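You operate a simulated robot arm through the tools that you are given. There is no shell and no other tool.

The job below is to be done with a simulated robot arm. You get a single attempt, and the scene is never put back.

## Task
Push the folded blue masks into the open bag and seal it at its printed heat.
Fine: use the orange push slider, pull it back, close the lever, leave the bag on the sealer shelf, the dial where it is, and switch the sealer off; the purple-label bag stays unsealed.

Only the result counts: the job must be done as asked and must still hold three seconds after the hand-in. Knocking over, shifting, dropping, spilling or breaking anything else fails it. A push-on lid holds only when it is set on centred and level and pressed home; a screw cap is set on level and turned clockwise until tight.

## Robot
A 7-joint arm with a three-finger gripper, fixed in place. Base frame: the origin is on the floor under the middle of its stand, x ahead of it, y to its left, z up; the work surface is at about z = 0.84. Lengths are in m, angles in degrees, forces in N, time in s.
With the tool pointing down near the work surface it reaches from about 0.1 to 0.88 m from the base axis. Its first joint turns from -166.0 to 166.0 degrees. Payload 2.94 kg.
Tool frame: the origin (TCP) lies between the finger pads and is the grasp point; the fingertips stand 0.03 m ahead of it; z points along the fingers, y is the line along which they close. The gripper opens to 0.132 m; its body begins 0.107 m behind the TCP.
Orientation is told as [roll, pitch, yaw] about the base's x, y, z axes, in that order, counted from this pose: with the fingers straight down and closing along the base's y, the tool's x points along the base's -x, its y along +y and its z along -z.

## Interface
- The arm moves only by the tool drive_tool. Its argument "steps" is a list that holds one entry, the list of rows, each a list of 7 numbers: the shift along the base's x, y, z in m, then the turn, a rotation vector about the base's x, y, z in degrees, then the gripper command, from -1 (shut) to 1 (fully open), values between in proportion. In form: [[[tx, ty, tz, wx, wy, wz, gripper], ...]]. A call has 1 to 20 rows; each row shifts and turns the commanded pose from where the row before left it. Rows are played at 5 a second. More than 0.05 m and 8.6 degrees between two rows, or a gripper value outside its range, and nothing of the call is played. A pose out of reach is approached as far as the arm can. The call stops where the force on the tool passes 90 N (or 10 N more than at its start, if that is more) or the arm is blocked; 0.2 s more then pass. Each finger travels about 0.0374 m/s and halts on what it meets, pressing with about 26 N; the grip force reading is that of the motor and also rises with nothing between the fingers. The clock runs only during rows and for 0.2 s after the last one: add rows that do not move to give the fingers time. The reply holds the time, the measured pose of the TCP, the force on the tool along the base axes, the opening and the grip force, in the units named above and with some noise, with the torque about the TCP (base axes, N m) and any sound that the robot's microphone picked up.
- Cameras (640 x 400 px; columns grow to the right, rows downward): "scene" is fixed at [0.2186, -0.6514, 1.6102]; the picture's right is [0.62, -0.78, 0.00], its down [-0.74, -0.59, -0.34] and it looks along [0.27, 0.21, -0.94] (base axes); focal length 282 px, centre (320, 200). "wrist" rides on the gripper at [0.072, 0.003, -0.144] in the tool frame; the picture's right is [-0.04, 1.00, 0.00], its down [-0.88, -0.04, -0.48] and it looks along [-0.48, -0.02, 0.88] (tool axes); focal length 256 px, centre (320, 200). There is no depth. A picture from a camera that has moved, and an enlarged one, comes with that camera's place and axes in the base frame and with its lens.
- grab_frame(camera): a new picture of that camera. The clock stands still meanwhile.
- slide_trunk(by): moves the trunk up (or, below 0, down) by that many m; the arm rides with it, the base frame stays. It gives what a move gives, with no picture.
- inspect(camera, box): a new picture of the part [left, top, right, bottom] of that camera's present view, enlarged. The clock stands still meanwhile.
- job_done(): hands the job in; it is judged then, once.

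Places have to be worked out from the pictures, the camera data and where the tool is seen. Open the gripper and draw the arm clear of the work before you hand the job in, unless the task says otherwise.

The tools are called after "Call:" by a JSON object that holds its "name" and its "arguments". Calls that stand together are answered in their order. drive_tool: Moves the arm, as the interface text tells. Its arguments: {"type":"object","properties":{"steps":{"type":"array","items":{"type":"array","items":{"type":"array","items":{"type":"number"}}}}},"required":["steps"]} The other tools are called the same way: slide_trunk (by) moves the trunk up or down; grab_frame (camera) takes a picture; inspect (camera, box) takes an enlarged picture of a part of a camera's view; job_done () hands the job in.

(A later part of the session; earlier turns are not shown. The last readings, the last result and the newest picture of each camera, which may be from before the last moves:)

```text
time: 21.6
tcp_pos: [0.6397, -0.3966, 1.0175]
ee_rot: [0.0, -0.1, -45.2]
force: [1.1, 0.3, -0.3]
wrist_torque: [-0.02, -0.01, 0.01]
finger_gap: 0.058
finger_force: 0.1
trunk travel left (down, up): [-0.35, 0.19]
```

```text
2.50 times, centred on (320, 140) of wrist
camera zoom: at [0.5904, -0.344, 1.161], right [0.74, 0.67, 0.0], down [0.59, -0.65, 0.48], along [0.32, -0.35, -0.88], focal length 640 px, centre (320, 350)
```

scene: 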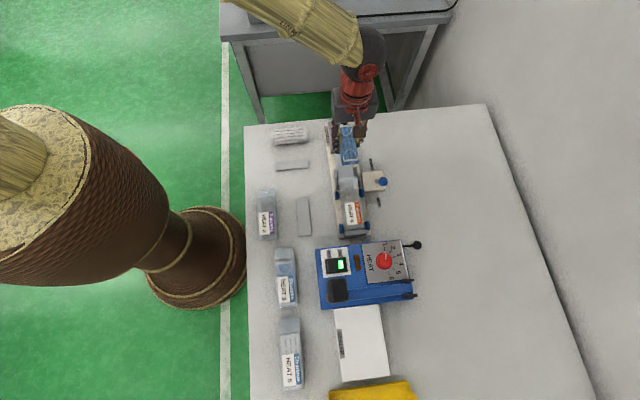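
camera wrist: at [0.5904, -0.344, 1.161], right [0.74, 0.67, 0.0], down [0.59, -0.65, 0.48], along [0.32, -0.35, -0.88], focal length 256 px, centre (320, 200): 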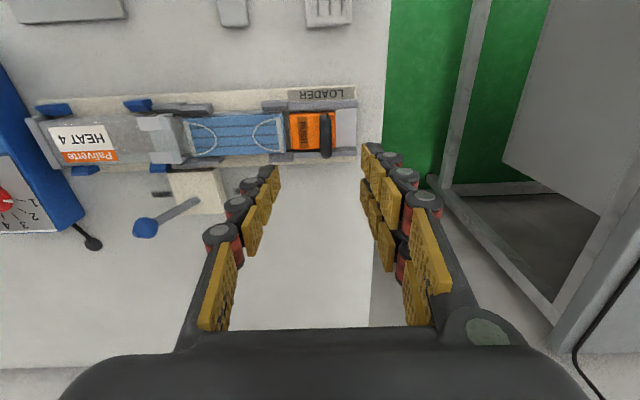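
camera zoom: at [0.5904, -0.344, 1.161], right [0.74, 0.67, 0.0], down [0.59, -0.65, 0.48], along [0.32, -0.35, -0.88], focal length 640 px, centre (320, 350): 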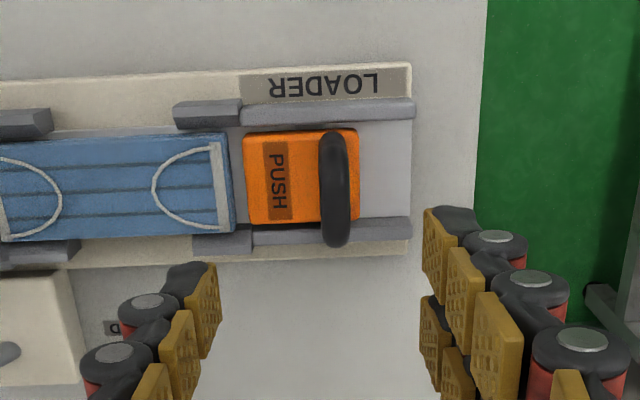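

The arch spans s = 0.7115–0.7505 at r ≈ 0.177; I shift (+2, +5) mm and descend to TCP z ≈ 0.92, so the fingertips end at 0.89, above the block and tabs.

Call:
{"name": "drive_tool", "arguments": {"steps": [[[0.002, 0.005, -0.03, 0, 0, 0, -0.12], [0, 0, -0.03, 0, 0, 0, -0.12], [0, 0, -0.025, 0, 0, 0, -0.12], [0, 0, -0.0125, 0, 0, 0, -0.12], [0, 0, 0, 0, 0, 0, -0.12]]]}}

Call:
{"name": "inspect", "arguments": {"camera": "wrist", "box": [220, 60, 420, 260]}}

```text
time: 22.8
tcp_pos: [0.6416, -0.3928, 0.9194]
ee_rot: [0.0, 0.0, -45.2]
force: [0.1, -0.6, -0.1]
wrist_torque: [0.0, 0.0, 0.01]
finger_gap: 0.0583
finger_force: 0.0
trunk travel left (down, up): [-0.35, 0.19]
```

```text
2.00 times, centred on (320, 160) of wrist
camera zoom: at [0.5923, -0.3405, 1.0628], right [0.74, 0.67, 0.0], down [0.59, -0.65, 0.48], along [0.32, -0.35, -0.88], focal length 512 px, centre (320, 280)
```

zoom: 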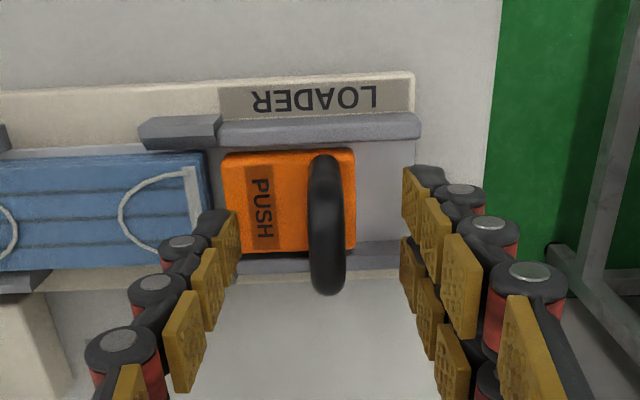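

The handle lies centred between the fingers. I close on it.

Call:
{"name": "drive_tool", "arguments": {"steps": [[[0, 0, 0, 0, 0, 0, -0.4], [0, 0, 0, 0, 0, 0, -0.7], [0, 0, 0, 0, 0, 0, -1], [0, 0, 0, 0, 0, 0, -1], [0, 0, 0, 0, 0, 0, -1], [0, 0, 0, 0, 0, 0, -1]]]}}

Call:
{"name": "inspect", "arguments": {"camera": "wrist", "box": [220, 60, 420, 260]}}

```text
time: 24.2
tcp_pos: [0.6423, -0.3924, 0.9193]
ee_rot: [0.1, 0.0, -45.1]
force: [0.6, 0.5, -1.4]
wrist_torque: [0.45, -0.54, 0.0]
finger_gap: 0.0113
finger_force: 38.2
trunk travel left (down, up): [-0.35, 0.19]
```

```text
2.00 times, centred on (320, 160) of wrist
camera zoom: at [0.5922, -0.3405, 1.0626], right [0.74, 0.67, 0.0], down [0.59, -0.65, 0.48], along [0.32, -0.35, -0.88], focal length 512 px, centre (320, 280)
```

zoom: 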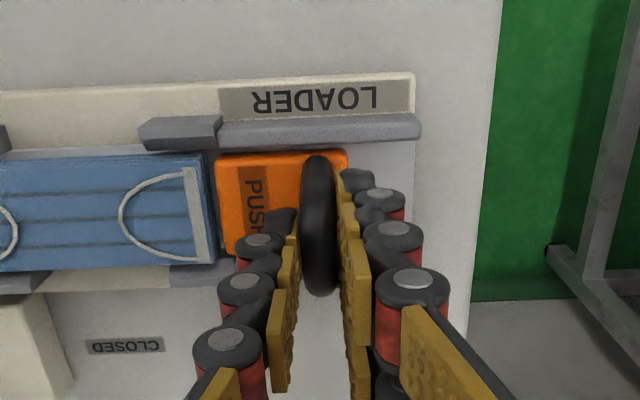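

The handle is gripped. I push gently along the channel toward the bag for the first 60 mm and check.

Call:
{"name": "drive_tool", "arguments": {"steps": [[[-0.0071, -0.0071, 0, 0, 0, 0, -1], [-0.0071, -0.0071, 0, 0, 0, 0, -1], [-0.0071, -0.0071, 0, 0, 0, 0, -1], [-0.0071, -0.0071, 0, 0, 0, 0, -1], [-0.0071, -0.0071, 0, 0, 0, 0, -1], [-0.0071, -0.0071, 0, 0, 0, 0, -1], [0, 0, 0, 0, 0, 0, -1]]]}}

Call:
{"name": "grab_frame", "arguments": {"camera": "wrist"}}

Call:
{"name": "inspect", "arguments": {"camera": "wrist", "box": [130, 60, 350, 220]}}

```text
time: 25.8
tcp_pos: [0.599, -0.4341, 0.9195]
ee_rot: [0.0, -0.1, -45.0]
force: [4.7, -3.8, 2.9]
wrist_torque: [0.74, -0.15, 0.05]
finger_gap: 0.0114
finger_force: 38.5
trunk travel left (down, up): [-0.35, 0.19]
```

```text
taken
camera wrist: at [0.5505, -0.3817, 1.0625], right [0.74, 0.67, 0.0], down [0.59, -0.65, 0.48], along [0.32, -0.35, -0.88], focal length 256 px, centre (320, 200)
```

wrist: 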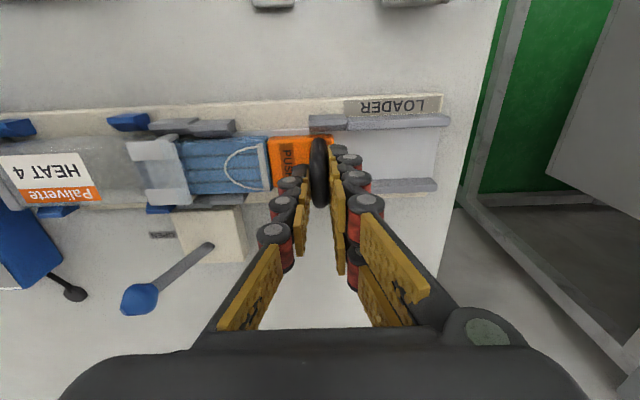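

```text
2.50 times, centred on (240, 140) of wrist
camera zoom: at [0.5505, -0.3817, 1.0625], right [0.74, 0.67, 0.0], down [0.59, -0.65, 0.48], along [0.32, -0.35, -0.88], focal length 640 px, centre (520, 350)
```

zoom: 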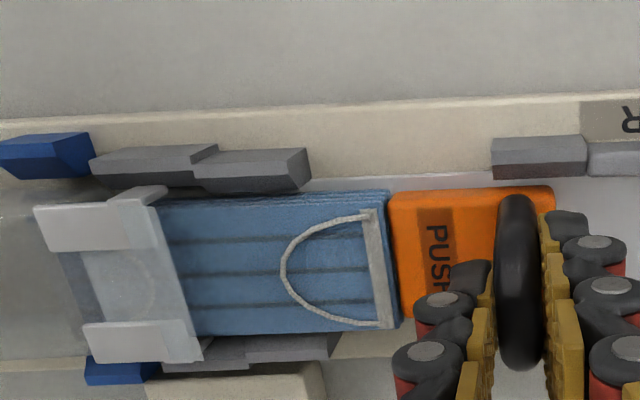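

The pack is sliding into the mouth. There's a ~6 N lateral force toward +q, so I add a slight sideways correction and push another 60 mm.

Call:
{"name": "drive_tool", "arguments": {"steps": [[[-0.0067, -0.0075, 0, 0, 0, 0, -1], [-0.0068, -0.0074, 0, 0, 0, 0, -1], [-0.0069, -0.0073, 0, 0, 0, 0, -1], [-0.007, -0.0072, 0, 0, 0, 0, -1], [-0.007, -0.0072, 0, 0, 0, 0, -1], [-0.007, -0.0072, 0, 0, 0, 0, -1], [0, 0, 0, 0, 0, 0, -1]]]}}

Call:
{"name": "grab_frame", "arguments": {"camera": "wrist"}}

Call:
{"name": "inspect", "arguments": {"camera": "wrist", "box": [130, 60, 350, 220]}}

```text
time: 27.4
tcp_pos: [0.5578, -0.4774, 0.9194]
ee_rot: [0.0, 0.1, -45.1]
force: [-9.3, 9.4, 6.3]
wrist_torque: [1.37, 0.45, 0.02]
finger_gap: 0.0115
finger_force: 38.3
trunk travel left (down, up): [-0.35, 0.19]
```

```text
taken
camera wrist: at [0.5083, -0.4249, 1.0627], right [0.74, 0.67, 0.0], down [0.59, -0.65, 0.47], along [0.32, -0.35, -0.88], focal length 256 px, centre (320, 200)
```

wrist: 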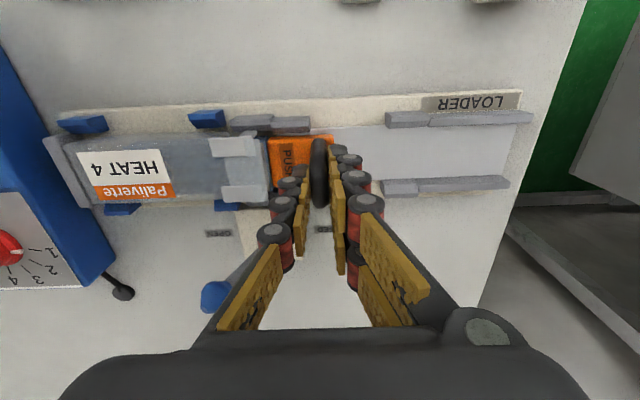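

```text
2.50 times, centred on (240, 140) of wrist
camera zoom: at [0.5083, -0.4249, 1.0627], right [0.74, 0.67, 0.0], down [0.59, -0.65, 0.47], along [0.32, -0.35, -0.88], focal length 640 px, centre (520, 350)
```

zoom: 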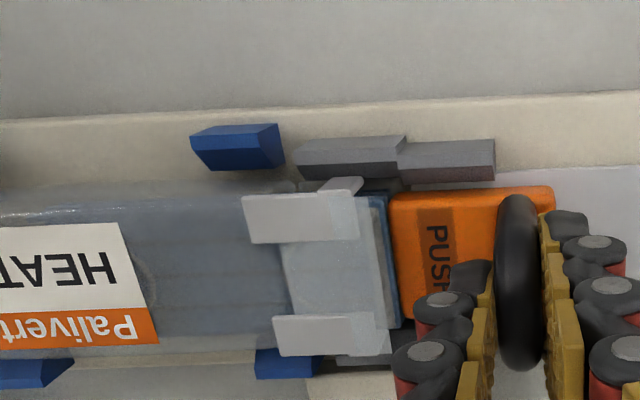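

Nearly in. The lateral force flipped (13 N toward -q), so I take back about 1 mm sideways while pushing the next 40 mm slowly.

Call:
{"name": "drive_tool", "arguments": {"steps": [[[-0.0065, -0.0049, 0, 0, 0, 0, -1], [-0.0057, -0.0057, 0, 0, 0, 0, -1], [-0.0057, -0.0057, 0, 0, 0, 0, -1], [-0.0057, -0.0057, 0, 0, 0, 0, -1], [-0.0042, -0.0042, 0, 0, 0, 0, -1], [0, 0, 0, 0, 0, 0, -1]]]}}

Call:
{"name": "inspect", "arguments": {"camera": "wrist", "box": [130, 60, 350, 220]}}

```text
time: 28.8
tcp_pos: [0.5306, -0.5036, 0.9199]
ee_rot: [0.0, 0.2, -45.1]
force: [-3.2, 9.6, -11.5]
wrist_torque: [0.65, -0.37, -0.05]
finger_gap: 0.0113
finger_force: 38.9
trunk travel left (down, up): [-0.35, 0.19]
```

```text
2.50 times, centred on (240, 140) of wrist
camera zoom: at [0.4818, -0.4514, 1.0627], right [0.74, 0.67, 0.0], down [0.59, -0.65, 0.47], along [0.32, -0.35, -0.88], focal length 640 px, centre (520, 350)
```

zoom: 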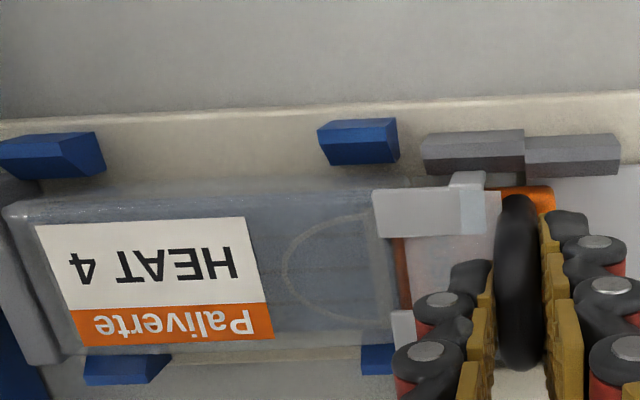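

The pack is fully inside: its trailing edge is ~40 mm behind the bag mouth, and the handle has reached the tabs (end of stroke). I pull the slider straight back to its starting place.

Call:
{"name": "drive_tool", "arguments": {"steps": [[[0.003, 0.004, 0, 0, 0, 0, -1], [0.007, 0.007, 0, 0, 0, 0, -1], [0.01, 0.01, 0, 0, 0, 0, -1], [0.01, 0.01, 0, 0, 0, 0, -1], [0.01, 0.01, 0, 0, 0, 0, -1], [0.01, 0.01, 0, 0, 0, 0, -1], [0, 0, 0, 0, 0, 0, -1]]]}}

Call:
{"name": "grab_frame", "arguments": {"camera": "wrist"}}

Call:
{"name": "inspect", "arguments": {"camera": "wrist", "box": [30, 60, 320, 230]}}

```text
time: 30.4
tcp_pos: [0.5792, -0.4551, 0.9193]
ee_rot: [0.0, 0.0, -45.2]
force: [-8.3, 7.7, -5.7]
wrist_torque: [1.13, 0.19, 0.0]
finger_gap: 0.0113
finger_force: 38.1
trunk travel left (down, up): [-0.35, 0.19]
```

```text
taken
camera wrist: at [0.5313, -0.4016, 1.0627], right [0.74, 0.67, 0.0], down [0.59, -0.65, 0.48], along [0.32, -0.35, -0.88], focal length 256 px, centre (320, 200)
```

wrist: 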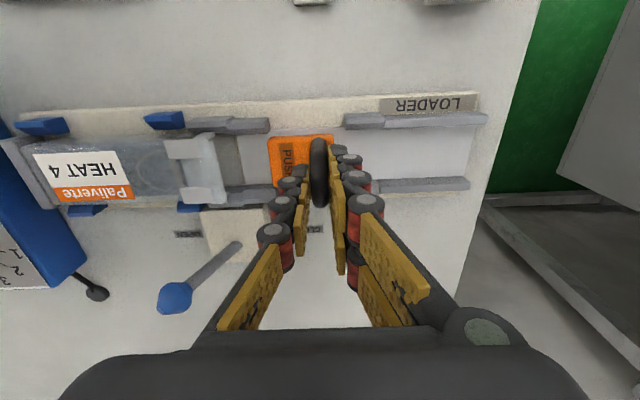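

```text
2.21 times, centred on (175, 145) of wrist
camera zoom: at [0.5313, -0.4016, 1.0627], right [0.74, 0.67, 0.0], down [0.59, -0.65, 0.48], along [0.32, -0.35, -0.88], focal length 565 px, centre (640, 321)
```

zoom: 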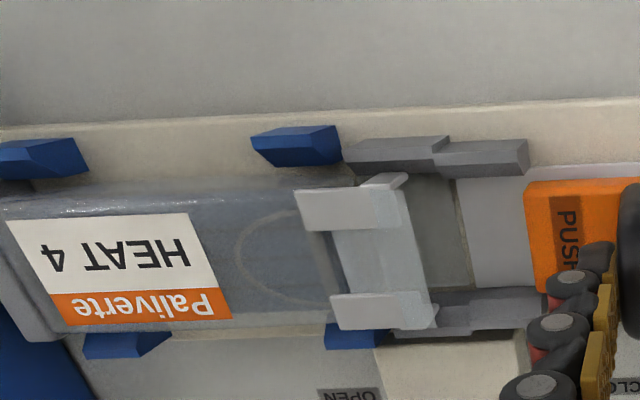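

The masks stayed in the bag while the pusher withdrew. I continue pulling it back to its original position, relieving a little sideways load.

Call:
{"name": "drive_tool", "arguments": {"steps": [[[0.0066, 0.0074, 0, 0, 0, 0, -1], [0.0068, 0.0072, 0, 0, 0, 0, -1], [0.007, 0.007, 0, 0, 0, 0, -1], [0.007, 0.007, 0, 0, 0, 0, -1], [0.007, 0.007, 0, 0, 0, 0, -1], [0.007, 0.007, 0, 0, 0, 0, -1], [0.007, 0.007, 0, 0, 0, 0, -1], [0.007, 0.007, 0, 0, 0, 0, -1], [0.007, 0.007, 0, 0, 0, 0, -1], [0, 0, 0, 0, 0, 0, -1]]]}}

Call:
{"name": "inspect", "arguments": {"camera": "wrist", "box": [30, 60, 480, 300]}}

```text
time: 32.6
tcp_pos: [0.6431, -0.3906, 0.9198]
ee_rot: [0.0, 0.0, -45.0]
force: [0.9, -4.6, -8.6]
wrist_torque: [0.28, -0.55, 0.05]
finger_gap: 0.0113
finger_force: 38.8
trunk travel left (down, up): [-0.35, 0.19]
```

```text
1.42 times, centred on (255, 180) of wrist
camera zoom: at [0.5942, -0.3387, 1.0627], right [0.74, 0.67, 0.0], down [0.59, -0.65, 0.48], along [0.32, -0.35, -0.88], focal length 364 px, centre (412, 228)
```

zoom: 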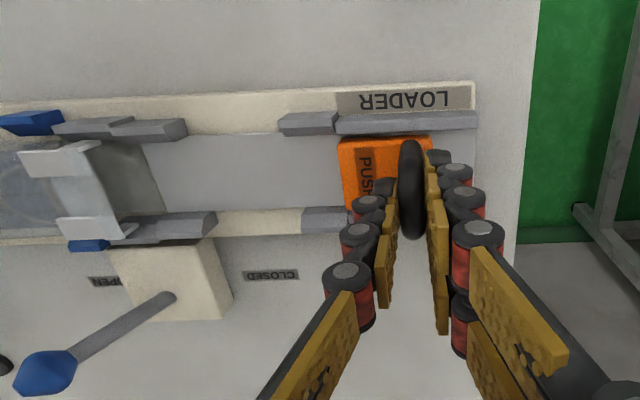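

The slider is back at its start. I open the fingers and lift clear, then look at the lever.

Call:
{"name": "drive_tool", "arguments": {"steps": [[[0, 0, 0, 0, 0, 0, -0.7], [0, 0, 0, 0, 0, 0, -0.4], [0, 0, 0, 0, 0, 0, -0.12], [0, 0, 0, 0, 0, 0, -0.12], [0, 0, 0.03, 0, 0, 0, -0.12], [0, 0, 0.04, 0, 0, 0, -0.12], [-0.02, -0.02, 0.03, 0, 0, 0, -0.12], [-0.03, -0.03, 0, 0, 0, 0, -0.12], [-0.02, -0.03, 0, 0, 0, 0, -0.12], [0, 0, 0, 0, 0, 0, -0.12]]]}}

Call:
{"name": "grab_frame", "arguments": {"camera": "wrist"}}

Call:
{"name": "inspect", "arguments": {"camera": "wrist", "box": [130, 60, 420, 250]}}

```text
time: 34.8
tcp_pos: [0.5736, -0.4712, 1.0192]
ee_rot: [-0.1, 0.0, -45.0]
force: [0.6, -0.3, 1.2]
wrist_torque: [-0.01, 0.01, 0.04]
finger_gap: 0.0581
finger_force: 0.1
trunk travel left (down, up): [-0.35, 0.19]
```

```text
taken
camera wrist: at [0.5246, -0.4183, 1.1616], right [0.74, 0.67, 0.0], down [0.59, -0.65, 0.48], along [0.32, -0.35, -0.88], focal length 256 px, centre (320, 200)
```

wrist: 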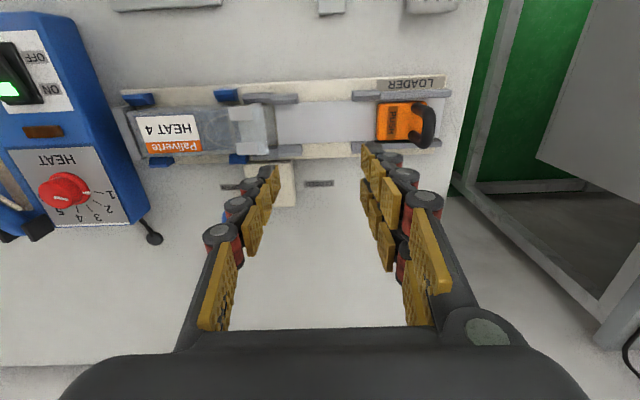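

```text
2.11 times, centred on (275, 155) of wrist
camera zoom: at [0.5246, -0.4183, 1.1616], right [0.74, 0.67, 0.0], down [0.59, -0.65, 0.48], along [0.32, -0.35, -0.88], focal length 539 px, centre (415, 295)
```

zoom: 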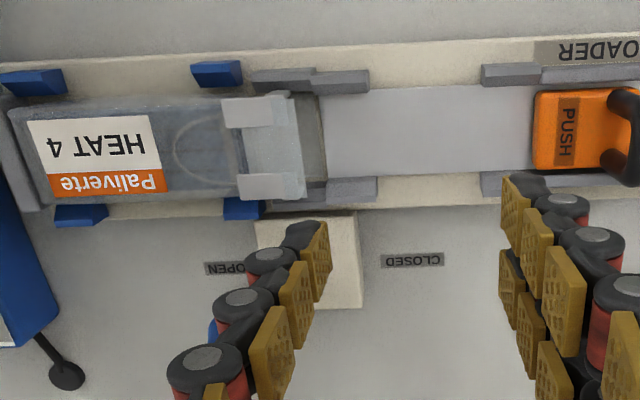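

The loader is ready and the pusher is back. The lever knob sits near (0.557, -0.594, 0.925), leaning toward OPEN. I move above it so the open fingers will straddle it along the channel direction.

Call:
{"name": "drive_tool", "arguments": {"steps": [[[-0.006, -0.041, 0.005, 0, 0, 0, -0.12], [-0.006, -0.041, 0, 0, 0, 0, -0.12], [-0.005, -0.041, 0, 0, 0, 0, -0.12], [0, 0, 0, 0, 0, 0, -0.12]]]}}

Call:
{"name": "grab_frame", "arguments": {"camera": "wrist"}}

Call:
{"name": "inspect", "arguments": {"camera": "wrist", "box": [230, 70, 420, 220]}}

```text
time: 35.8
tcp_pos: [0.5574, -0.5915, 1.0239]
ee_rot: [0.0, 0.0, -45.1]
force: [0.6, 0.4, -0.1]
wrist_torque: [0.03, 0.0, 0.01]
finger_gap: 0.0581
finger_force: 0.2
trunk travel left (down, up): [-0.35, 0.19]
```

```text
taken
camera wrist: at [0.5073, -0.5386, 1.1671], right [0.74, 0.67, 0.0], down [0.59, -0.65, 0.48], along [0.32, -0.35, -0.88], focal length 256 px, centre (320, 200)
```

wrist: 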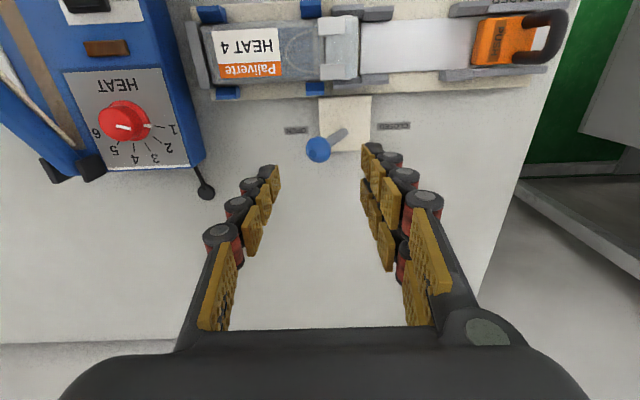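

```text
2.67 times, centred on (325, 145) of wrist
camera zoom: at [0.5073, -0.5386, 1.1671], right [0.74, 0.67, 0.0], down [0.59, -0.65, 0.48], along [0.32, -0.35, -0.88], focal length 683 px, centre (307, 347)
```

zoom: 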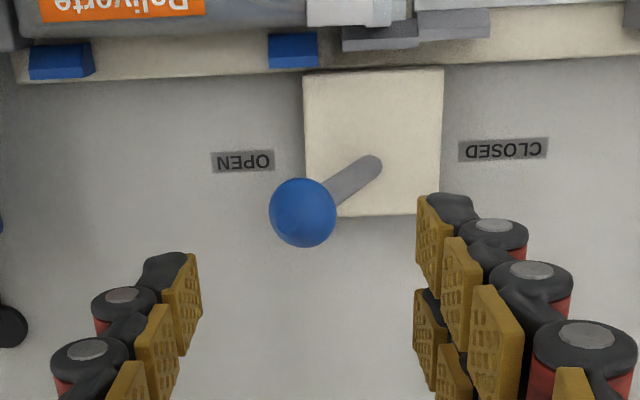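

The knob lies almost exactly below the TCP. I correct 4 mm, descend so the fingers straddle it, and check.

Call:
{"name": "drive_tool", "arguments": {"steps": [[[0.0018, -0.0038, -0.03, 0, 0, 0, -0.12], [0, 0, -0.03, 0, 0, 0, -0.12], [0, 0, -0.02, 0, 0, 0, -0.12], [0, 0, -0.009, 0, 0, 0, -0.12], [0, 0, 0, 0, 0, 0, -0.12]]]}}

Call:
{"name": "inspect", "arguments": {"camera": "wrist", "box": [220, 70, 420, 260]}}

```text
time: 37.0
tcp_pos: [0.558, -0.596, 0.9366]
ee_rot: [-0.1, 0.0, -45.1]
force: [-0.2, -0.2, 0.1]
wrist_torque: [0.04, 0.01, 0.03]
finger_gap: 0.058
finger_force: 0.0
trunk travel left (down, up): [-0.35, 0.19]
```

```text
2.11 times, centred on (320, 165) of wrist
camera zoom: at [0.5092, -0.5436, 1.0794], right [0.74, 0.67, 0.0], down [0.59, -0.65, 0.48], along [0.32, -0.35, -0.88], focal length 539 px, centre (320, 274)
```

zoom: 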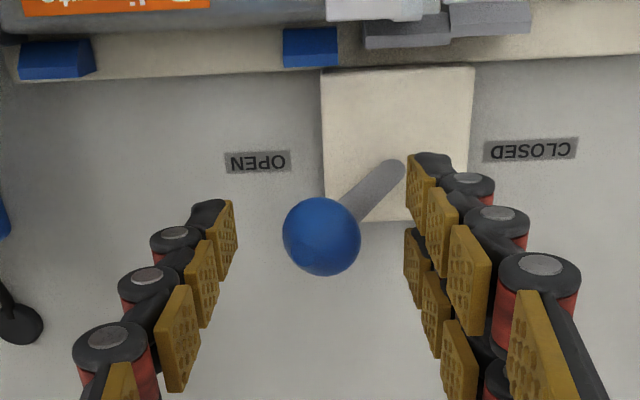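

The knob is centred between the fingers. I push toward CLOSED (+p) in small steps.

Call:
{"name": "drive_tool", "arguments": {"steps": [[[0.0057, 0.0057, 0, 0, 0, 0, -0.12], [0.0057, 0.0057, 0, 0, 0, 0, -0.12], [0.0057, 0.0057, 0, 0, 0, 0, -0.12], [0.0057, 0.0057, 0, 0, 0, 0, -0.12], [0.0057, 0.0057, 0, 0, 0, 0, -0.12], [0.0057, 0.0057, 0, 0, 0, 0, -0.12], [0, 0, 0, 0, 0, 0, -0.12]]]}}

Call:
{"name": "inspect", "arguments": {"camera": "wrist", "box": [150, 60, 420, 260]}}

```text
time: 38.6
tcp_pos: [0.5934, -0.563, 0.935]
ee_rot: [-0.1, 0.1, -45.1]
force: [0.0, -0.1, 1.2]
wrist_torque: [0.0, 0.01, 0.05]
finger_gap: 0.0581
finger_force: 0.1
trunk travel left (down, up): [-0.35, 0.19]
```

```text
2.00 times, centred on (285, 160) of wrist
camera zoom: at [0.5429, -0.5098, 1.0787], right [0.74, 0.67, 0.0], down [0.59, -0.65, 0.48], along [0.32, -0.35, -0.88], focal length 512 px, centre (390, 280)
```

zoom: 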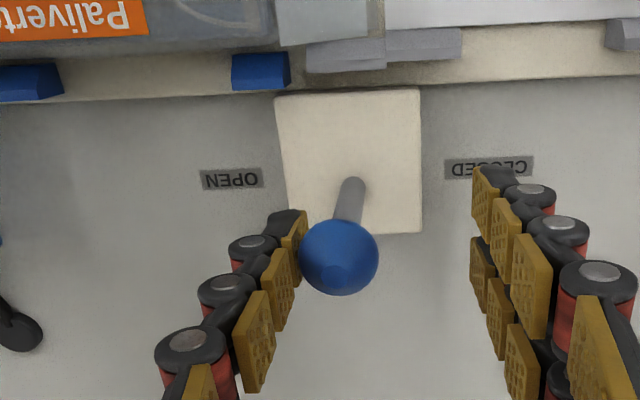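

The lever is moving easily and is now about upright. I keep pushing toward CLOSED.

Call:
{"name": "drive_tool", "arguments": {"steps": [[[0.0057, 0.0057, 0, 0, 0, 0, -0.12], [0.0057, 0.0057, 0, 0, 0, 0, -0.12], [0.0057, 0.0057, -0.001, 0, 0, 0, -0.12], [0.0043, 0.0043, -0.002, 0, 0, 0, -0.12], [0, 0, 0, 0, 0, 0, -0.12]]]}}

Call:
{"name": "inspect", "arguments": {"camera": "wrist", "box": [120, 60, 420, 260]}}

```text
time: 39.8
tcp_pos: [0.6131, -0.5409, 0.9329]
ee_rot: [-0.1, -0.1, -45.1]
force: [-1.6, -1.3, 1.4]
wrist_torque: [-0.03, 0.09, -0.02]
finger_gap: 0.0591
finger_force: 1.0
trunk travel left (down, up): [-0.35, 0.19]
```

```text
2.00 times, centred on (270, 160) of wrist
camera zoom: at [0.5638, -0.4886, 1.0757], right [0.74, 0.67, 0.0], down [0.59, -0.65, 0.48], along [0.32, -0.35, -0.88], focal length 512 px, centre (420, 280)
```

zoom: 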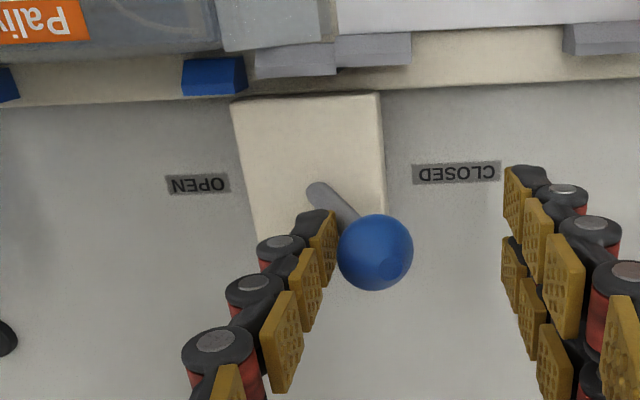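

The lever passed vertical and leans toward CLOSED with about 2 N resistance. I push a bit further to the stop.

Call:
{"name": "drive_tool", "arguments": {"steps": [[[0.0043, 0.0043, -0.001, 0, 0, 0, -0.12], [0.0043, 0.0043, -0.001, 0, 0, 0, -0.12], [0.0035, 0.0035, -0.001, 0, 0, 0, -0.12], [0, 0, 0, 0, 0, 0, -0.12]]]}}

Call:
{"name": "inspect", "arguments": {"camera": "wrist", "box": [100, 40, 420, 260]}}

Call:
{"name": "inspect", "arguments": {"camera": "scene", "box": [318, 130, 408, 245]}}

```text
time: 40.8
tcp_pos: [0.6229, -0.5321, 0.9297]
ee_rot: [0.0, 0.0, -45.0]
force: [-26.7, -23.7, 4.3]
wrist_torque: [-0.64, 0.85, -0.07]
finger_gap: 0.0826
finger_force: 18.4
trunk travel left (down, up): [-0.35, 0.19]
```

```text
1.82 times, centred on (260, 150) of wrist
camera zoom: at [0.5732, -0.4794, 1.0731], right [0.74, 0.67, 0.0], down [0.59, -0.65, 0.48], along [0.32, -0.35, -0.88], focal length 465 px, centre (429, 291)
```

zoom: 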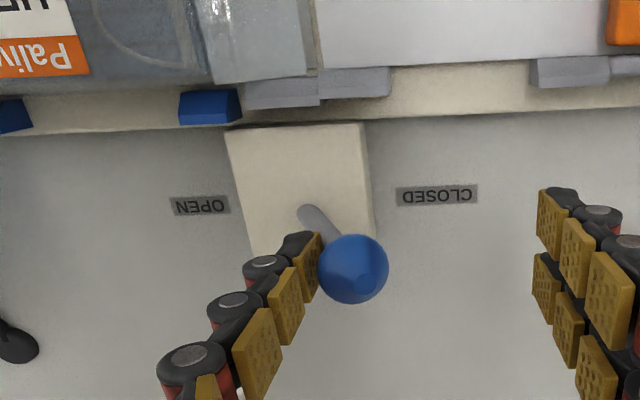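

```text
3.48 times, centred on (363, 188) of scene
camera zoom: at [0.2186, -0.6514, 1.6102], right [0.62, -0.78, 0.0], down [-0.74, -0.59, -0.34], along [0.27, 0.21, -0.94], focal length 982 px, centre (170, 244)
```

zoom: 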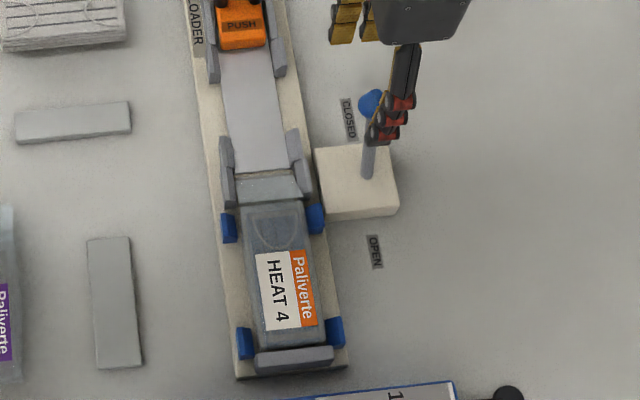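

The lever is hard against its CLOSED stop and the tabs holding the bag mouth have retracted. I back off and lift away.

Call:
{"name": "drive_tool", "arguments": {"steps": [[[-0.007, -0.007, 0, 0, 0, 0, -0.12], [-0.007, -0.007, 0, 0, 0, 0, -0.12], [0, 0, 0.03, 0, 0, 0, -0.12], [0, 0, 0.04, 0, 0, 0, -0.12], [-0.02, 0.01, 0.03, 0, 0, 0, -0.12], [-0.03, 0.01, 0.02, 0, 0, 0, -0.12], [-0.03, 0, 0, 0, 0, 0, -0.12], [0, 0, 0, 0, 0, 0, -0.12]]]}}

Call:
{"name": "grab_frame", "arguments": {"camera": "wrist"}}

Call:
{"name": "inspect", "arguments": {"camera": "scene", "box": [318, 130, 408, 245]}}

```text
time: 42.6
tcp_pos: [0.5317, -0.5211, 1.0505]
ee_rot: [0.1, 0.1, -45.1]
force: [0.2, -0.2, 0.0]
wrist_torque: [-0.01, -0.02, -0.02]
finger_gap: 0.0584
finger_force: 0.0
trunk travel left (down, up): [-0.35, 0.19]
```

```text
taken
camera wrist: at [0.4818, -0.4689, 1.1933], right [0.74, 0.67, 0.0], down [0.59, -0.65, 0.48], along [0.32, -0.35, -0.88], focal length 256 px, centre (320, 200)
```

wrist: 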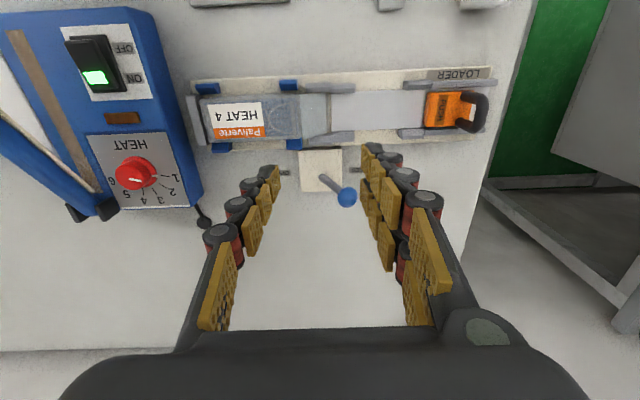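

```text
3.48 times, centred on (363, 188) of scene
camera zoom: at [0.2186, -0.6514, 1.6102], right [0.62, -0.78, 0.0], down [-0.74, -0.59, -0.34], along [0.27, 0.21, -0.94], focal length 982 px, centre (170, 244)
```

zoom: 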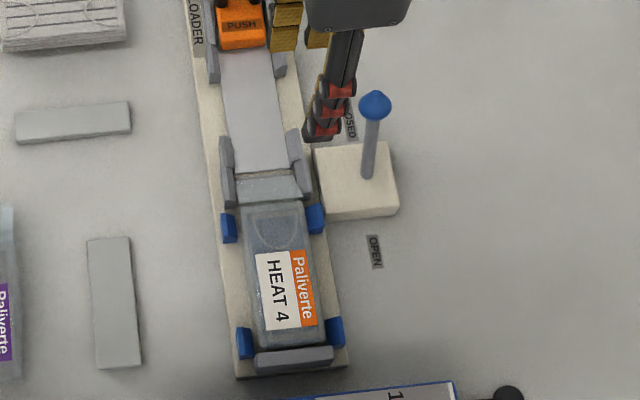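

The lever stays at CLOSED and the bag lies free in its cradle. Next the dial: it points to 1 and must read 4. I move above the dial at a safe height (the sealer's raised arm is next to it) to measure.

Call:
{"name": "drive_tool", "arguments": {"steps": [[[-0.02, -0.03, 0.02, 0, 0, 0, 0.2], [-0.03, -0.04, 0.01, 0, 0, 0, 0.2], [-0.03, -0.04, 0, 0, 0, 0, 0.2], [-0.03, -0.04, 0, 0, 0, 0, 0.2], [-0.02, -0.03, 0, 0, 0, 0, 0.2], [0, 0, 0, 0, 0, 0, 0.2]]]}}

Call:
{"name": "grab_frame", "arguments": {"camera": "wrist"}}

Call:
{"name": "inspect", "arguments": {"camera": "wrist", "box": [180, 60, 420, 230]}}

```text
refused: row 2 steps farther than a row can; nothing moved
```

```text
taken
camera wrist: at [0.4818, -0.4689, 1.1933], right [0.74, 0.67, 0.0], down [0.59, -0.65, 0.48], along [0.32, -0.35, -0.88], focal length 256 px, centre (320, 200)
```

wrist: 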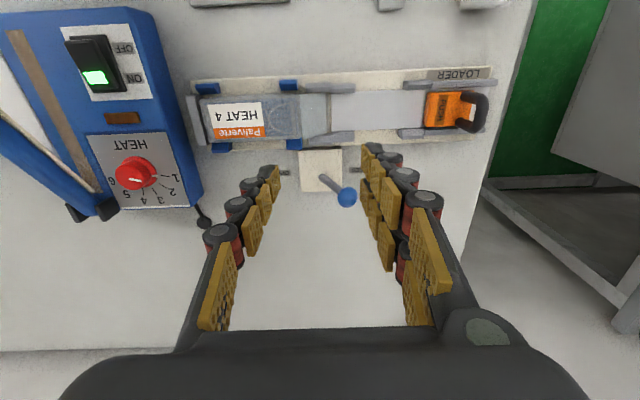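

```text
2.35 times, centred on (300, 145) of wrist
camera zoom: at [0.4818, -0.4689, 1.1933], right [0.74, 0.67, 0.0], down [0.59, -0.65, 0.48], along [0.32, -0.35, -0.88], focal length 602 px, centre (367, 329)
```

zoom: 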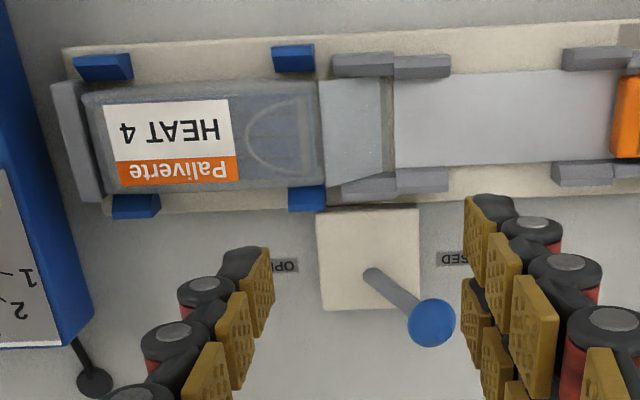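

One row was too long, so nothing moved. I repeat with shorter rows to get above the dial.

Call:
{"name": "drive_tool", "arguments": {"steps": [[[-0.02, -0.03, 0.02, 0, 0, 0, 0.2], [-0.025, -0.035, 0.01, 0, 0, 0, 0.2], [-0.025, -0.035, 0, 0, 0, 0, 0.2], [-0.025, -0.035, 0, 0, 0, 0, 0.2], [-0.025, -0.035, 0, 0, 0, 0, 0.2], [-0.01, -0.02, 0, 0, 0, 0, 0.2], [0, 0, 0, 0, 0, 0, 0.2]]]}}

Call:
{"name": "grab_frame", "arguments": {"camera": "wrist"}}

Call:
{"name": "inspect", "arguments": {"camera": "wrist", "box": [180, 60, 420, 230]}}

```text
time: 44.2
tcp_pos: [0.4032, -0.7145, 1.0788]
ee_rot: [-0.1, 0.0, -45.0]
force: [-0.1, 0.0, 0.0]
wrist_torque: [0.01, -0.01, 0.01]
finger_gap: 0.0792
finger_force: 0.0
trunk travel left (down, up): [-0.35, 0.19]
```

```text
taken
camera wrist: at [0.3525, -0.661, 1.223], right [0.74, 0.67, 0.0], down [0.59, -0.65, 0.48], along [0.32, -0.35, -0.88], focal length 256 px, centre (320, 200)
```

wrist: 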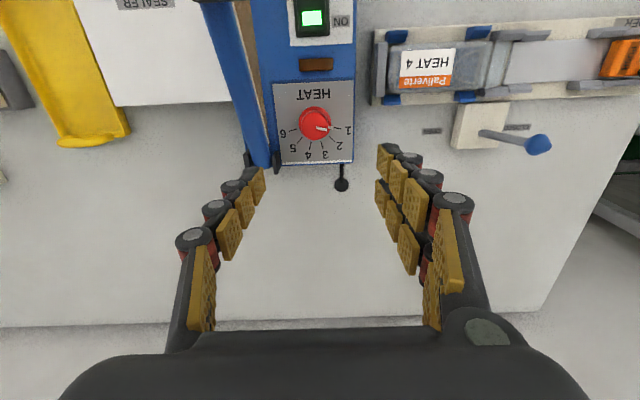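

```text
2.35 times, centred on (300, 145) of wrist
camera zoom: at [0.3525, -0.661, 1.223], right [0.74, 0.67, 0.0], down [0.59, -0.65, 0.48], along [0.32, -0.35, -0.88], focal length 602 px, centre (367, 329)
```

zoom: 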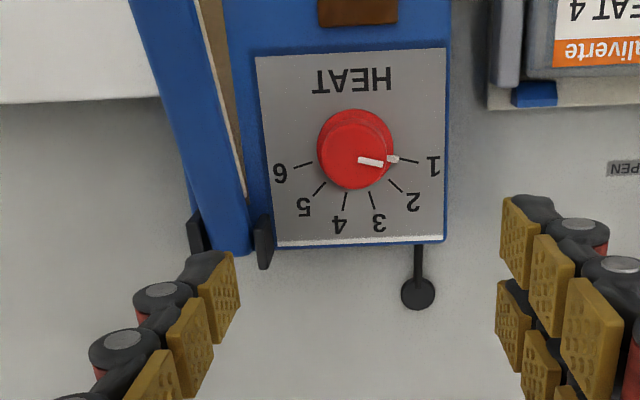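

The dial marks are 30° apart, so 1→4 is a 90° clockwise turn; the knob centre is near (0.3955, -0.717), top z ≈ 0.90, and the raised arm's near edge is about 60 mm away. I narrow the fingers, centre over the knob and descend part way.

Call:
{"name": "drive_tool", "arguments": {"steps": [[[-0.0077, -0.0025, -0.02, 0, 0, 0, -0.15], [0, 0, -0.04, 0, 0, 0, -0.15], [0, 0, -0.04, 0, 0, 0, -0.15], [0, 0, -0.018, 0, 0, 0, -0.15], [0, 0, 0, 0, 0, 0, -0.15]]]}}

Call:
{"name": "grab_frame", "arguments": {"camera": "wrist"}}

Call:
{"name": "inspect", "arguments": {"camera": "wrist", "box": [210, 70, 430, 240]}}

```text
time: 45.4
tcp_pos: [0.3944, -0.7167, 0.9613]
ee_rot: [0.0, 0.1, -45.1]
force: [-0.1, 0.8, 0.9]
wrist_torque: [0.02, -0.01, 0.02]
finger_gap: 0.0559
finger_force: 0.0
trunk travel left (down, up): [-0.35, 0.19]
```

```text
taken
camera wrist: at [0.3439, -0.6636, 1.1051], right [0.74, 0.67, 0.0], down [0.59, -0.65, 0.48], along [0.32, -0.35, -0.88], focal length 256 px, centre (320, 200)
```

wrist: 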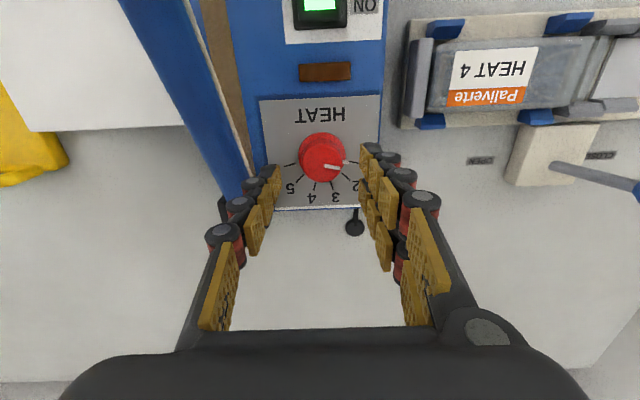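

```text
2.35 times, centred on (320, 155) of wrist
camera zoom: at [0.3439, -0.6636, 1.1051], right [0.74, 0.67, 0.0], down [0.59, -0.65, 0.48], along [0.32, -0.35, -0.88], focal length 602 px, centre (320, 306)
```

zoom: 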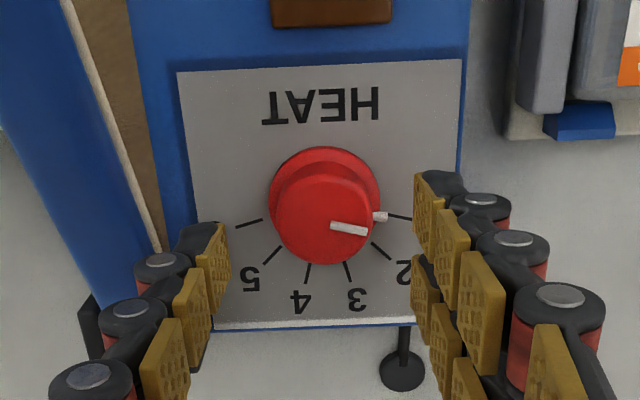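

The knob centre is about 3.5 mm further along +q and 1 mm along +p. I correct and descend so the fingertips sit a few mm above the panel around the knob.

Call:
{"name": "drive_tool", "arguments": {"steps": [[[0.0032, -0.0018, -0.01, 0, 0, 0, -0.15], [0, 0, -0.02, 0, 0, 0, -0.15], [0, 0, -0.012, 0, 0, 0, -0.15], [0, 0, -0.005, 0, 0, 0, -0.15], [0, 0, 0, 0, 0, 0, -0.15]]]}}

Call:
{"name": "inspect", "arguments": {"camera": "wrist", "box": [210, 70, 430, 240]}}

```text
time: 46.6
tcp_pos: [0.3972, -0.7192, 0.9142]
ee_rot: [0.0, 0.0, -45.1]
force: [-0.3, 0.3, 1.7]
wrist_torque: [0.06, -0.03, 0.02]
finger_gap: 0.056
finger_force: 0.1
trunk travel left (down, up): [-0.35, 0.19]
```

```text
2.35 times, centred on (320, 155) of wrist
camera zoom: at [0.3469, -0.6653, 1.0574], right [0.74, 0.67, 0.0], down [0.59, -0.65, 0.48], along [0.32, -0.35, -0.88], focal length 602 px, centre (320, 306)
```

zoom: 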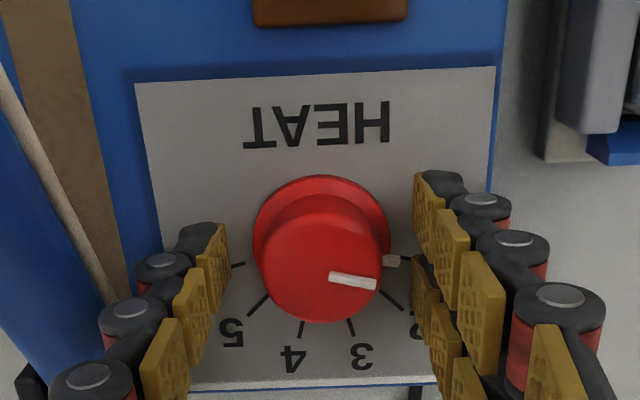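

The knob is centred on the TCP axis. I close the fingers on it.

Call:
{"name": "drive_tool", "arguments": {"steps": [[[0, 0, 0, 0, 0, 0, -0.4], [0, 0, 0, 0, 0, 0, -0.6], [0, 0, 0, 0, 0, 0, -0.8], [0, 0, 0, 0, 0, 0, -0.8], [0, 0, 0, 0, 0, 0, -0.8], [0, 0, 0, 0, 0, 0, -0.8]]]}}

Call:
{"name": "inspect", "arguments": {"camera": "wrist", "box": [210, 70, 430, 240]}}

```text
time: 48.0
tcp_pos: [0.3962, -0.7179, 0.9146]
ee_rot: [-0.1, 0.0, -45.2]
force: [3.6, 0.5, 6.2]
wrist_torque: [0.19, 0.05, -0.08]
finger_gap: 0.0407
finger_force: 45.1
trunk travel left (down, up): [-0.35, 0.19]
```

```text
2.35 times, centred on (320, 155) of wrist
camera zoom: at [0.3473, -0.665, 1.0579], right [0.74, 0.67, 0.0], down [0.59, -0.65, 0.48], along [0.32, -0.35, -0.88], focal length 602 px, centre (320, 306)
```

zoom: 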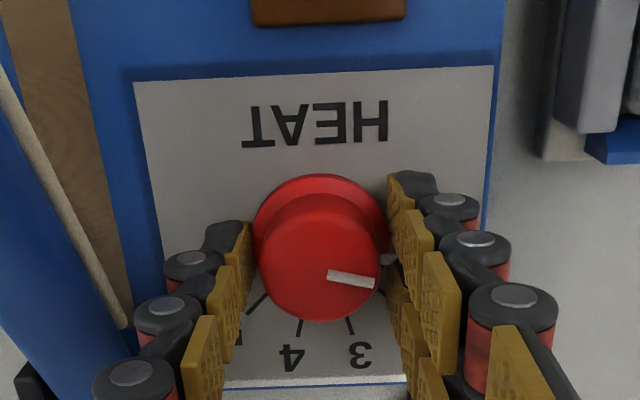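

The knob is gripped firmly. I turn clockwise (negative about z) 40° first and check that the pointer follows.

Call:
{"name": "drive_tool", "arguments": {"steps": [[[0, 0, 0, 0, 0, -8, -0.8], [0, 0, 0, 0, 0, -8, -0.8], [0, 0, 0, 0, 0, -8, -0.8], [0, 0, 0, 0, 0, -8, -0.8], [0, 0, 0, 0, 0, -8, -0.8], [0, 0, 0, 0, 0, 0, -0.8]]]}}

Call:
{"name": "inspect", "arguments": {"camera": "wrist", "box": [210, 70, 430, 240]}}

Call:
{"name": "inspect", "arguments": {"camera": "scene", "box": [310, 230, 430, 315]}}

```text
time: 49.4
tcp_pos: [0.3956, -0.7184, 0.9152]
ee_rot: [0.0, -0.1, -85.3]
force: [-5.1, -3.8, -0.8]
wrist_torque: [-1.01, 0.11, 0.02]
finger_gap: 0.0406
finger_force: 45.0
trunk travel left (down, up): [-0.35, 0.19]
```

```text
2.35 times, centred on (320, 155) of wrist
camera zoom: at [0.3921, -0.6468, 1.058], right [1.0, 0.04, 0.0], down [0.04, -0.88, 0.48], along [0.02, -0.47, -0.88], focal length 602 px, centre (320, 306)
```

zoom: 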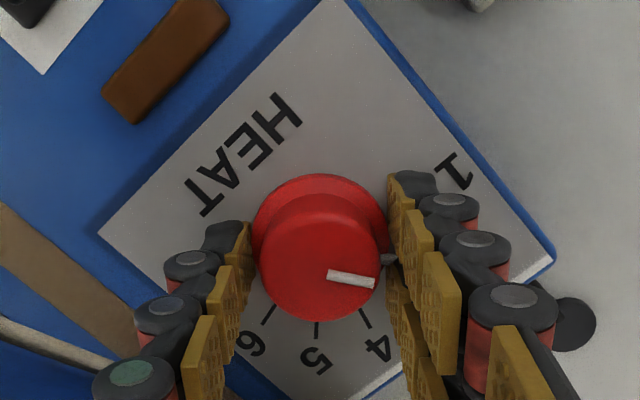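

```text
4.71 times, centred on (370, 272) of scene
camera zoom: at [0.2186, -0.6514, 1.6102], right [0.62, -0.78, 0.0], down [-0.74, -0.59, -0.34], along [0.27, 0.21, -0.94], focal length 1328 px, centre (85, -141)
```

zoom: 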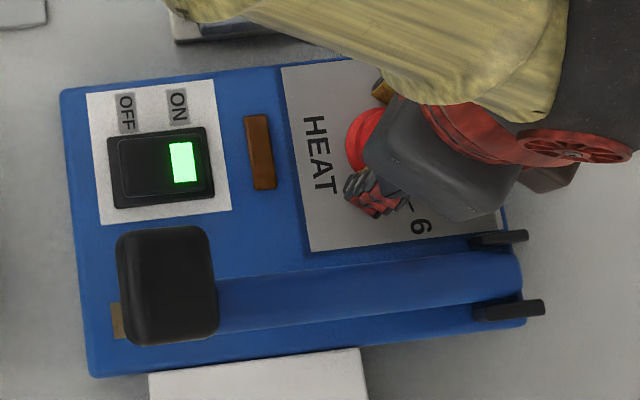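

The knob turns with the gripper. I turn the remaining 50° and check the pointer against tick 4.

Call:
{"name": "drive_tool", "arguments": {"steps": [[[0, 0, 0, 0, 0, -8.3, -0.8], [0, 0, 0, 0, 0, -8.3, -0.8], [0, 0, 0, 0, 0, -8.3, -0.8], [0, 0, 0, 0, 0, -8.3, -0.8], [0, 0, 0, 0, 0, -8.3, -0.8], [0, 0, 0, 0, 0, -8.5, -0.8], [0, 0, 0, 0, 0, 0, -0.8]]]}}

Call:
{"name": "inspect", "arguments": {"camera": "wrist", "box": [210, 70, 430, 240]}}

```text
time: 51.0
tcp_pos: [0.3942, -0.7178, 0.9156]
ee_rot: [-0.1, 0.1, -135.3]
force: [-26.4, 2.9, -0.2]
wrist_torque: [0.26, 0.64, 0.06]
finger_gap: 0.0407
finger_force: 44.9
trunk travel left (down, up): [-0.35, 0.19]
```

```text
2.35 times, centred on (320, 155) of wrist
camera zoom: at [0.4471, -0.67, 1.0581], right [0.67, -0.74, 0.0], down [-0.65, -0.59, 0.47], along [-0.35, -0.32, -0.88], focal length 602 px, centre (320, 306)
```

zoom: 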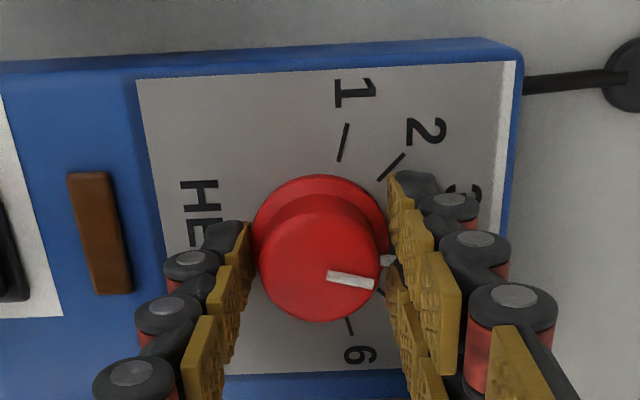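

Rotation is 90° as measured. I relieve the ~26 N side load by 2 mm and open the fingers, then check the dial reading.

Call:
{"name": "drive_tool", "arguments": {"steps": [[[-0.001, 0, 0, 0, 0, 0, -0.8], [-0.001, 0, 0, 0, 0, 0, -0.8], [0, 0, 0, 0, 0, 0, -0.4], [0, 0, 0, 0, 0, 0, -0.15], [0, 0, 0, 0, 0, 0, -0.15], [0, 0, 0, 0, 0, 0, -0.15]]]}}

Call:
{"name": "inspect", "arguments": {"camera": "wrist", "box": [210, 70, 430, 240]}}

```text
time: 52.4
tcp_pos: [0.3964, -0.7184, 0.9154]
ee_rot: [0.0, 0.0, -135.1]
force: [-0.5, 0.3, -0.4]
wrist_torque: [0.02, -0.02, 0.0]
finger_gap: 0.0559
finger_force: 0.1
trunk travel left (down, up): [-0.35, 0.19]
```

```text
2.35 times, centred on (320, 155) of wrist
camera zoom: at [0.4485, -0.6701, 1.0586], right [0.67, -0.74, 0.0], down [-0.65, -0.59, 0.48], along [-0.35, -0.32, -0.88], focal length 602 px, centre (320, 306)
```

zoom: 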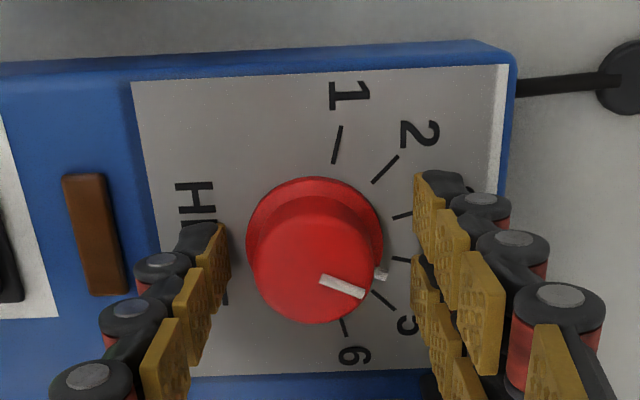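

On release the knob crept a few degrees past 4, I think. I lift to the same height as before the turn to compare the pointer precisely with the ticks.

Call:
{"name": "drive_tool", "arguments": {"steps": [[[0, 0, 0.02, 0, 0, 0, -0.15], [0, 0, 0.026, 0, 0, 0, -0.15], [0, 0, 0, 0, 0, 0, -0.15]]]}}

Call:
{"name": "inspect", "arguments": {"camera": "wrist", "box": [210, 70, 430, 240]}}

Call:
{"name": "inspect", "arguments": {"camera": "wrist", "box": [280, 100, 390, 220]}}

```text
time: 53.2
tcp_pos: [0.396, -0.7176, 0.96]
ee_rot: [-0.1, 0.0, -135.1]
force: [0.5, 0.3, 1.0]
wrist_torque: [0.01, -0.03, 0.01]
finger_gap: 0.056
finger_force: 0.0
trunk travel left (down, up): [-0.35, 0.19]
```

```text
2.35 times, centred on (320, 155) of wrist
camera zoom: at [0.4488, -0.6698, 1.1035], right [0.67, -0.74, 0.0], down [-0.65, -0.59, 0.48], along [-0.35, -0.32, -0.88], focal length 602 px, centre (320, 306)
```

zoom: 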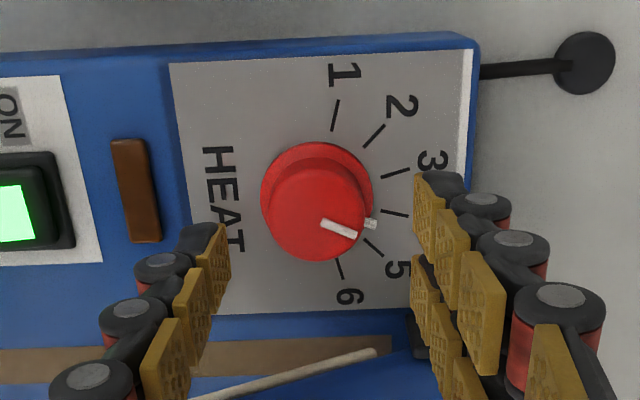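

```text
3.33 times, centred on (335, 160) of wrist
camera zoom: at [0.4488, -0.6698, 1.1035], right [0.67, -0.74, 0.0], down [-0.65, -0.59, 0.48], along [-0.35, -0.32, -0.88], focal length 853 px, centre (270, 333)
```

zoom: 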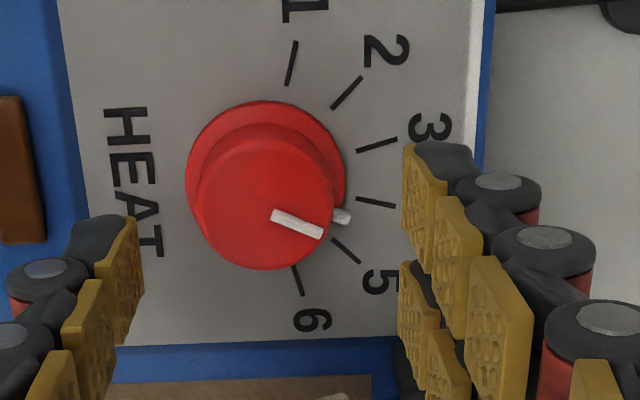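

Comparing both views, the pointer sits ~10° past tick 4 and my grip was ~3 mm off the knob's axis (true centre ≈ (0.3956, -0.7167)). I turn the tool so the pointer nub falls between the paired fingers, re-centre and descend for a corrective turn.

Call:
{"name": "drive_tool", "arguments": {"steps": [[[-0.0011, 0.0021, 0, 0, 0, -7, -0.15], [0, 0, 0, 0, 0, -7, -0.15], [0, 0, 0, 0, 0, -6, -0.15], [0, 0, -0.02, 0, 0, 0, -0.15], [0, 0, -0.015, 0, 0, 0, -0.15], [0, 0, -0.007, 0, 0, 0, -0.15], [0, 0, 0, 0, 0, 0, -0.15]]]}}

Call:
{"name": "inspect", "arguments": {"camera": "wrist", "box": [210, 70, 430, 240]}}

```text
time: 54.8
tcp_pos: [0.3932, -0.7143, 0.9203]
ee_rot: [0.0, -0.1, -155.1]
force: [0.3, 1.0, -0.3]
wrist_torque: [-0.01, -0.03, 0.02]
finger_gap: 0.0563
finger_force: 0.2
trunk travel left (down, up): [-0.35, 0.19]
```

```text
2.35 times, centred on (320, 155) of wrist
camera zoom: at [0.4599, -0.6878, 1.062], right [0.38, -0.92, 0.0], down [-0.81, -0.34, 0.48], along [-0.44, -0.18, -0.88], focal length 602 px, centre (320, 306)
```

zoom: 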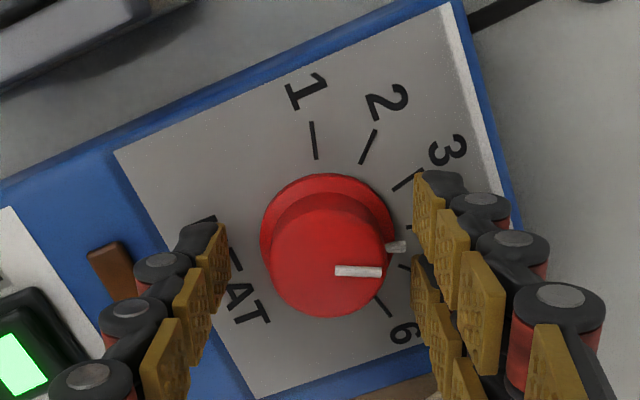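

The actual TCP is ~2.8 mm short of the commanded centre. I nudge it (+2.3, -1.7) mm and verify centring before closing.

Call:
{"name": "drive_tool", "arguments": {"steps": [[[0.0023, -0.0017, 0, 0, 0, 0, -0.15], [0, 0, 0, 0, 0, 0, -0.15], [0, 0, 0, 0, 0, 0, -0.15]]]}}

Call:
{"name": "inspect", "arguments": {"camera": "wrist", "box": [210, 70, 430, 240]}}

```text
time: 55.6
tcp_pos: [0.3957, -0.7174, 0.9187]
ee_rot: [0.0, 0.0, -155.0]
force: [-0.1, 1.3, -0.2]
wrist_torque: [-0.01, -0.01, 0.02]
finger_gap: 0.0558
finger_force: 0.1
trunk travel left (down, up): [-0.35, 0.19]
```

```text
2.35 times, centred on (320, 155) of wrist
camera zoom: at [0.4622, -0.69, 1.0623], right [0.38, -0.92, 0.0], down [-0.81, -0.34, 0.48], along [-0.44, -0.18, -0.88], focal length 602 px, centre (320, 306)
```

zoom: 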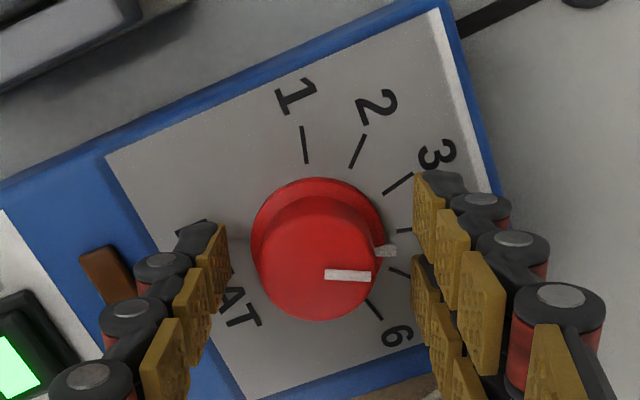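

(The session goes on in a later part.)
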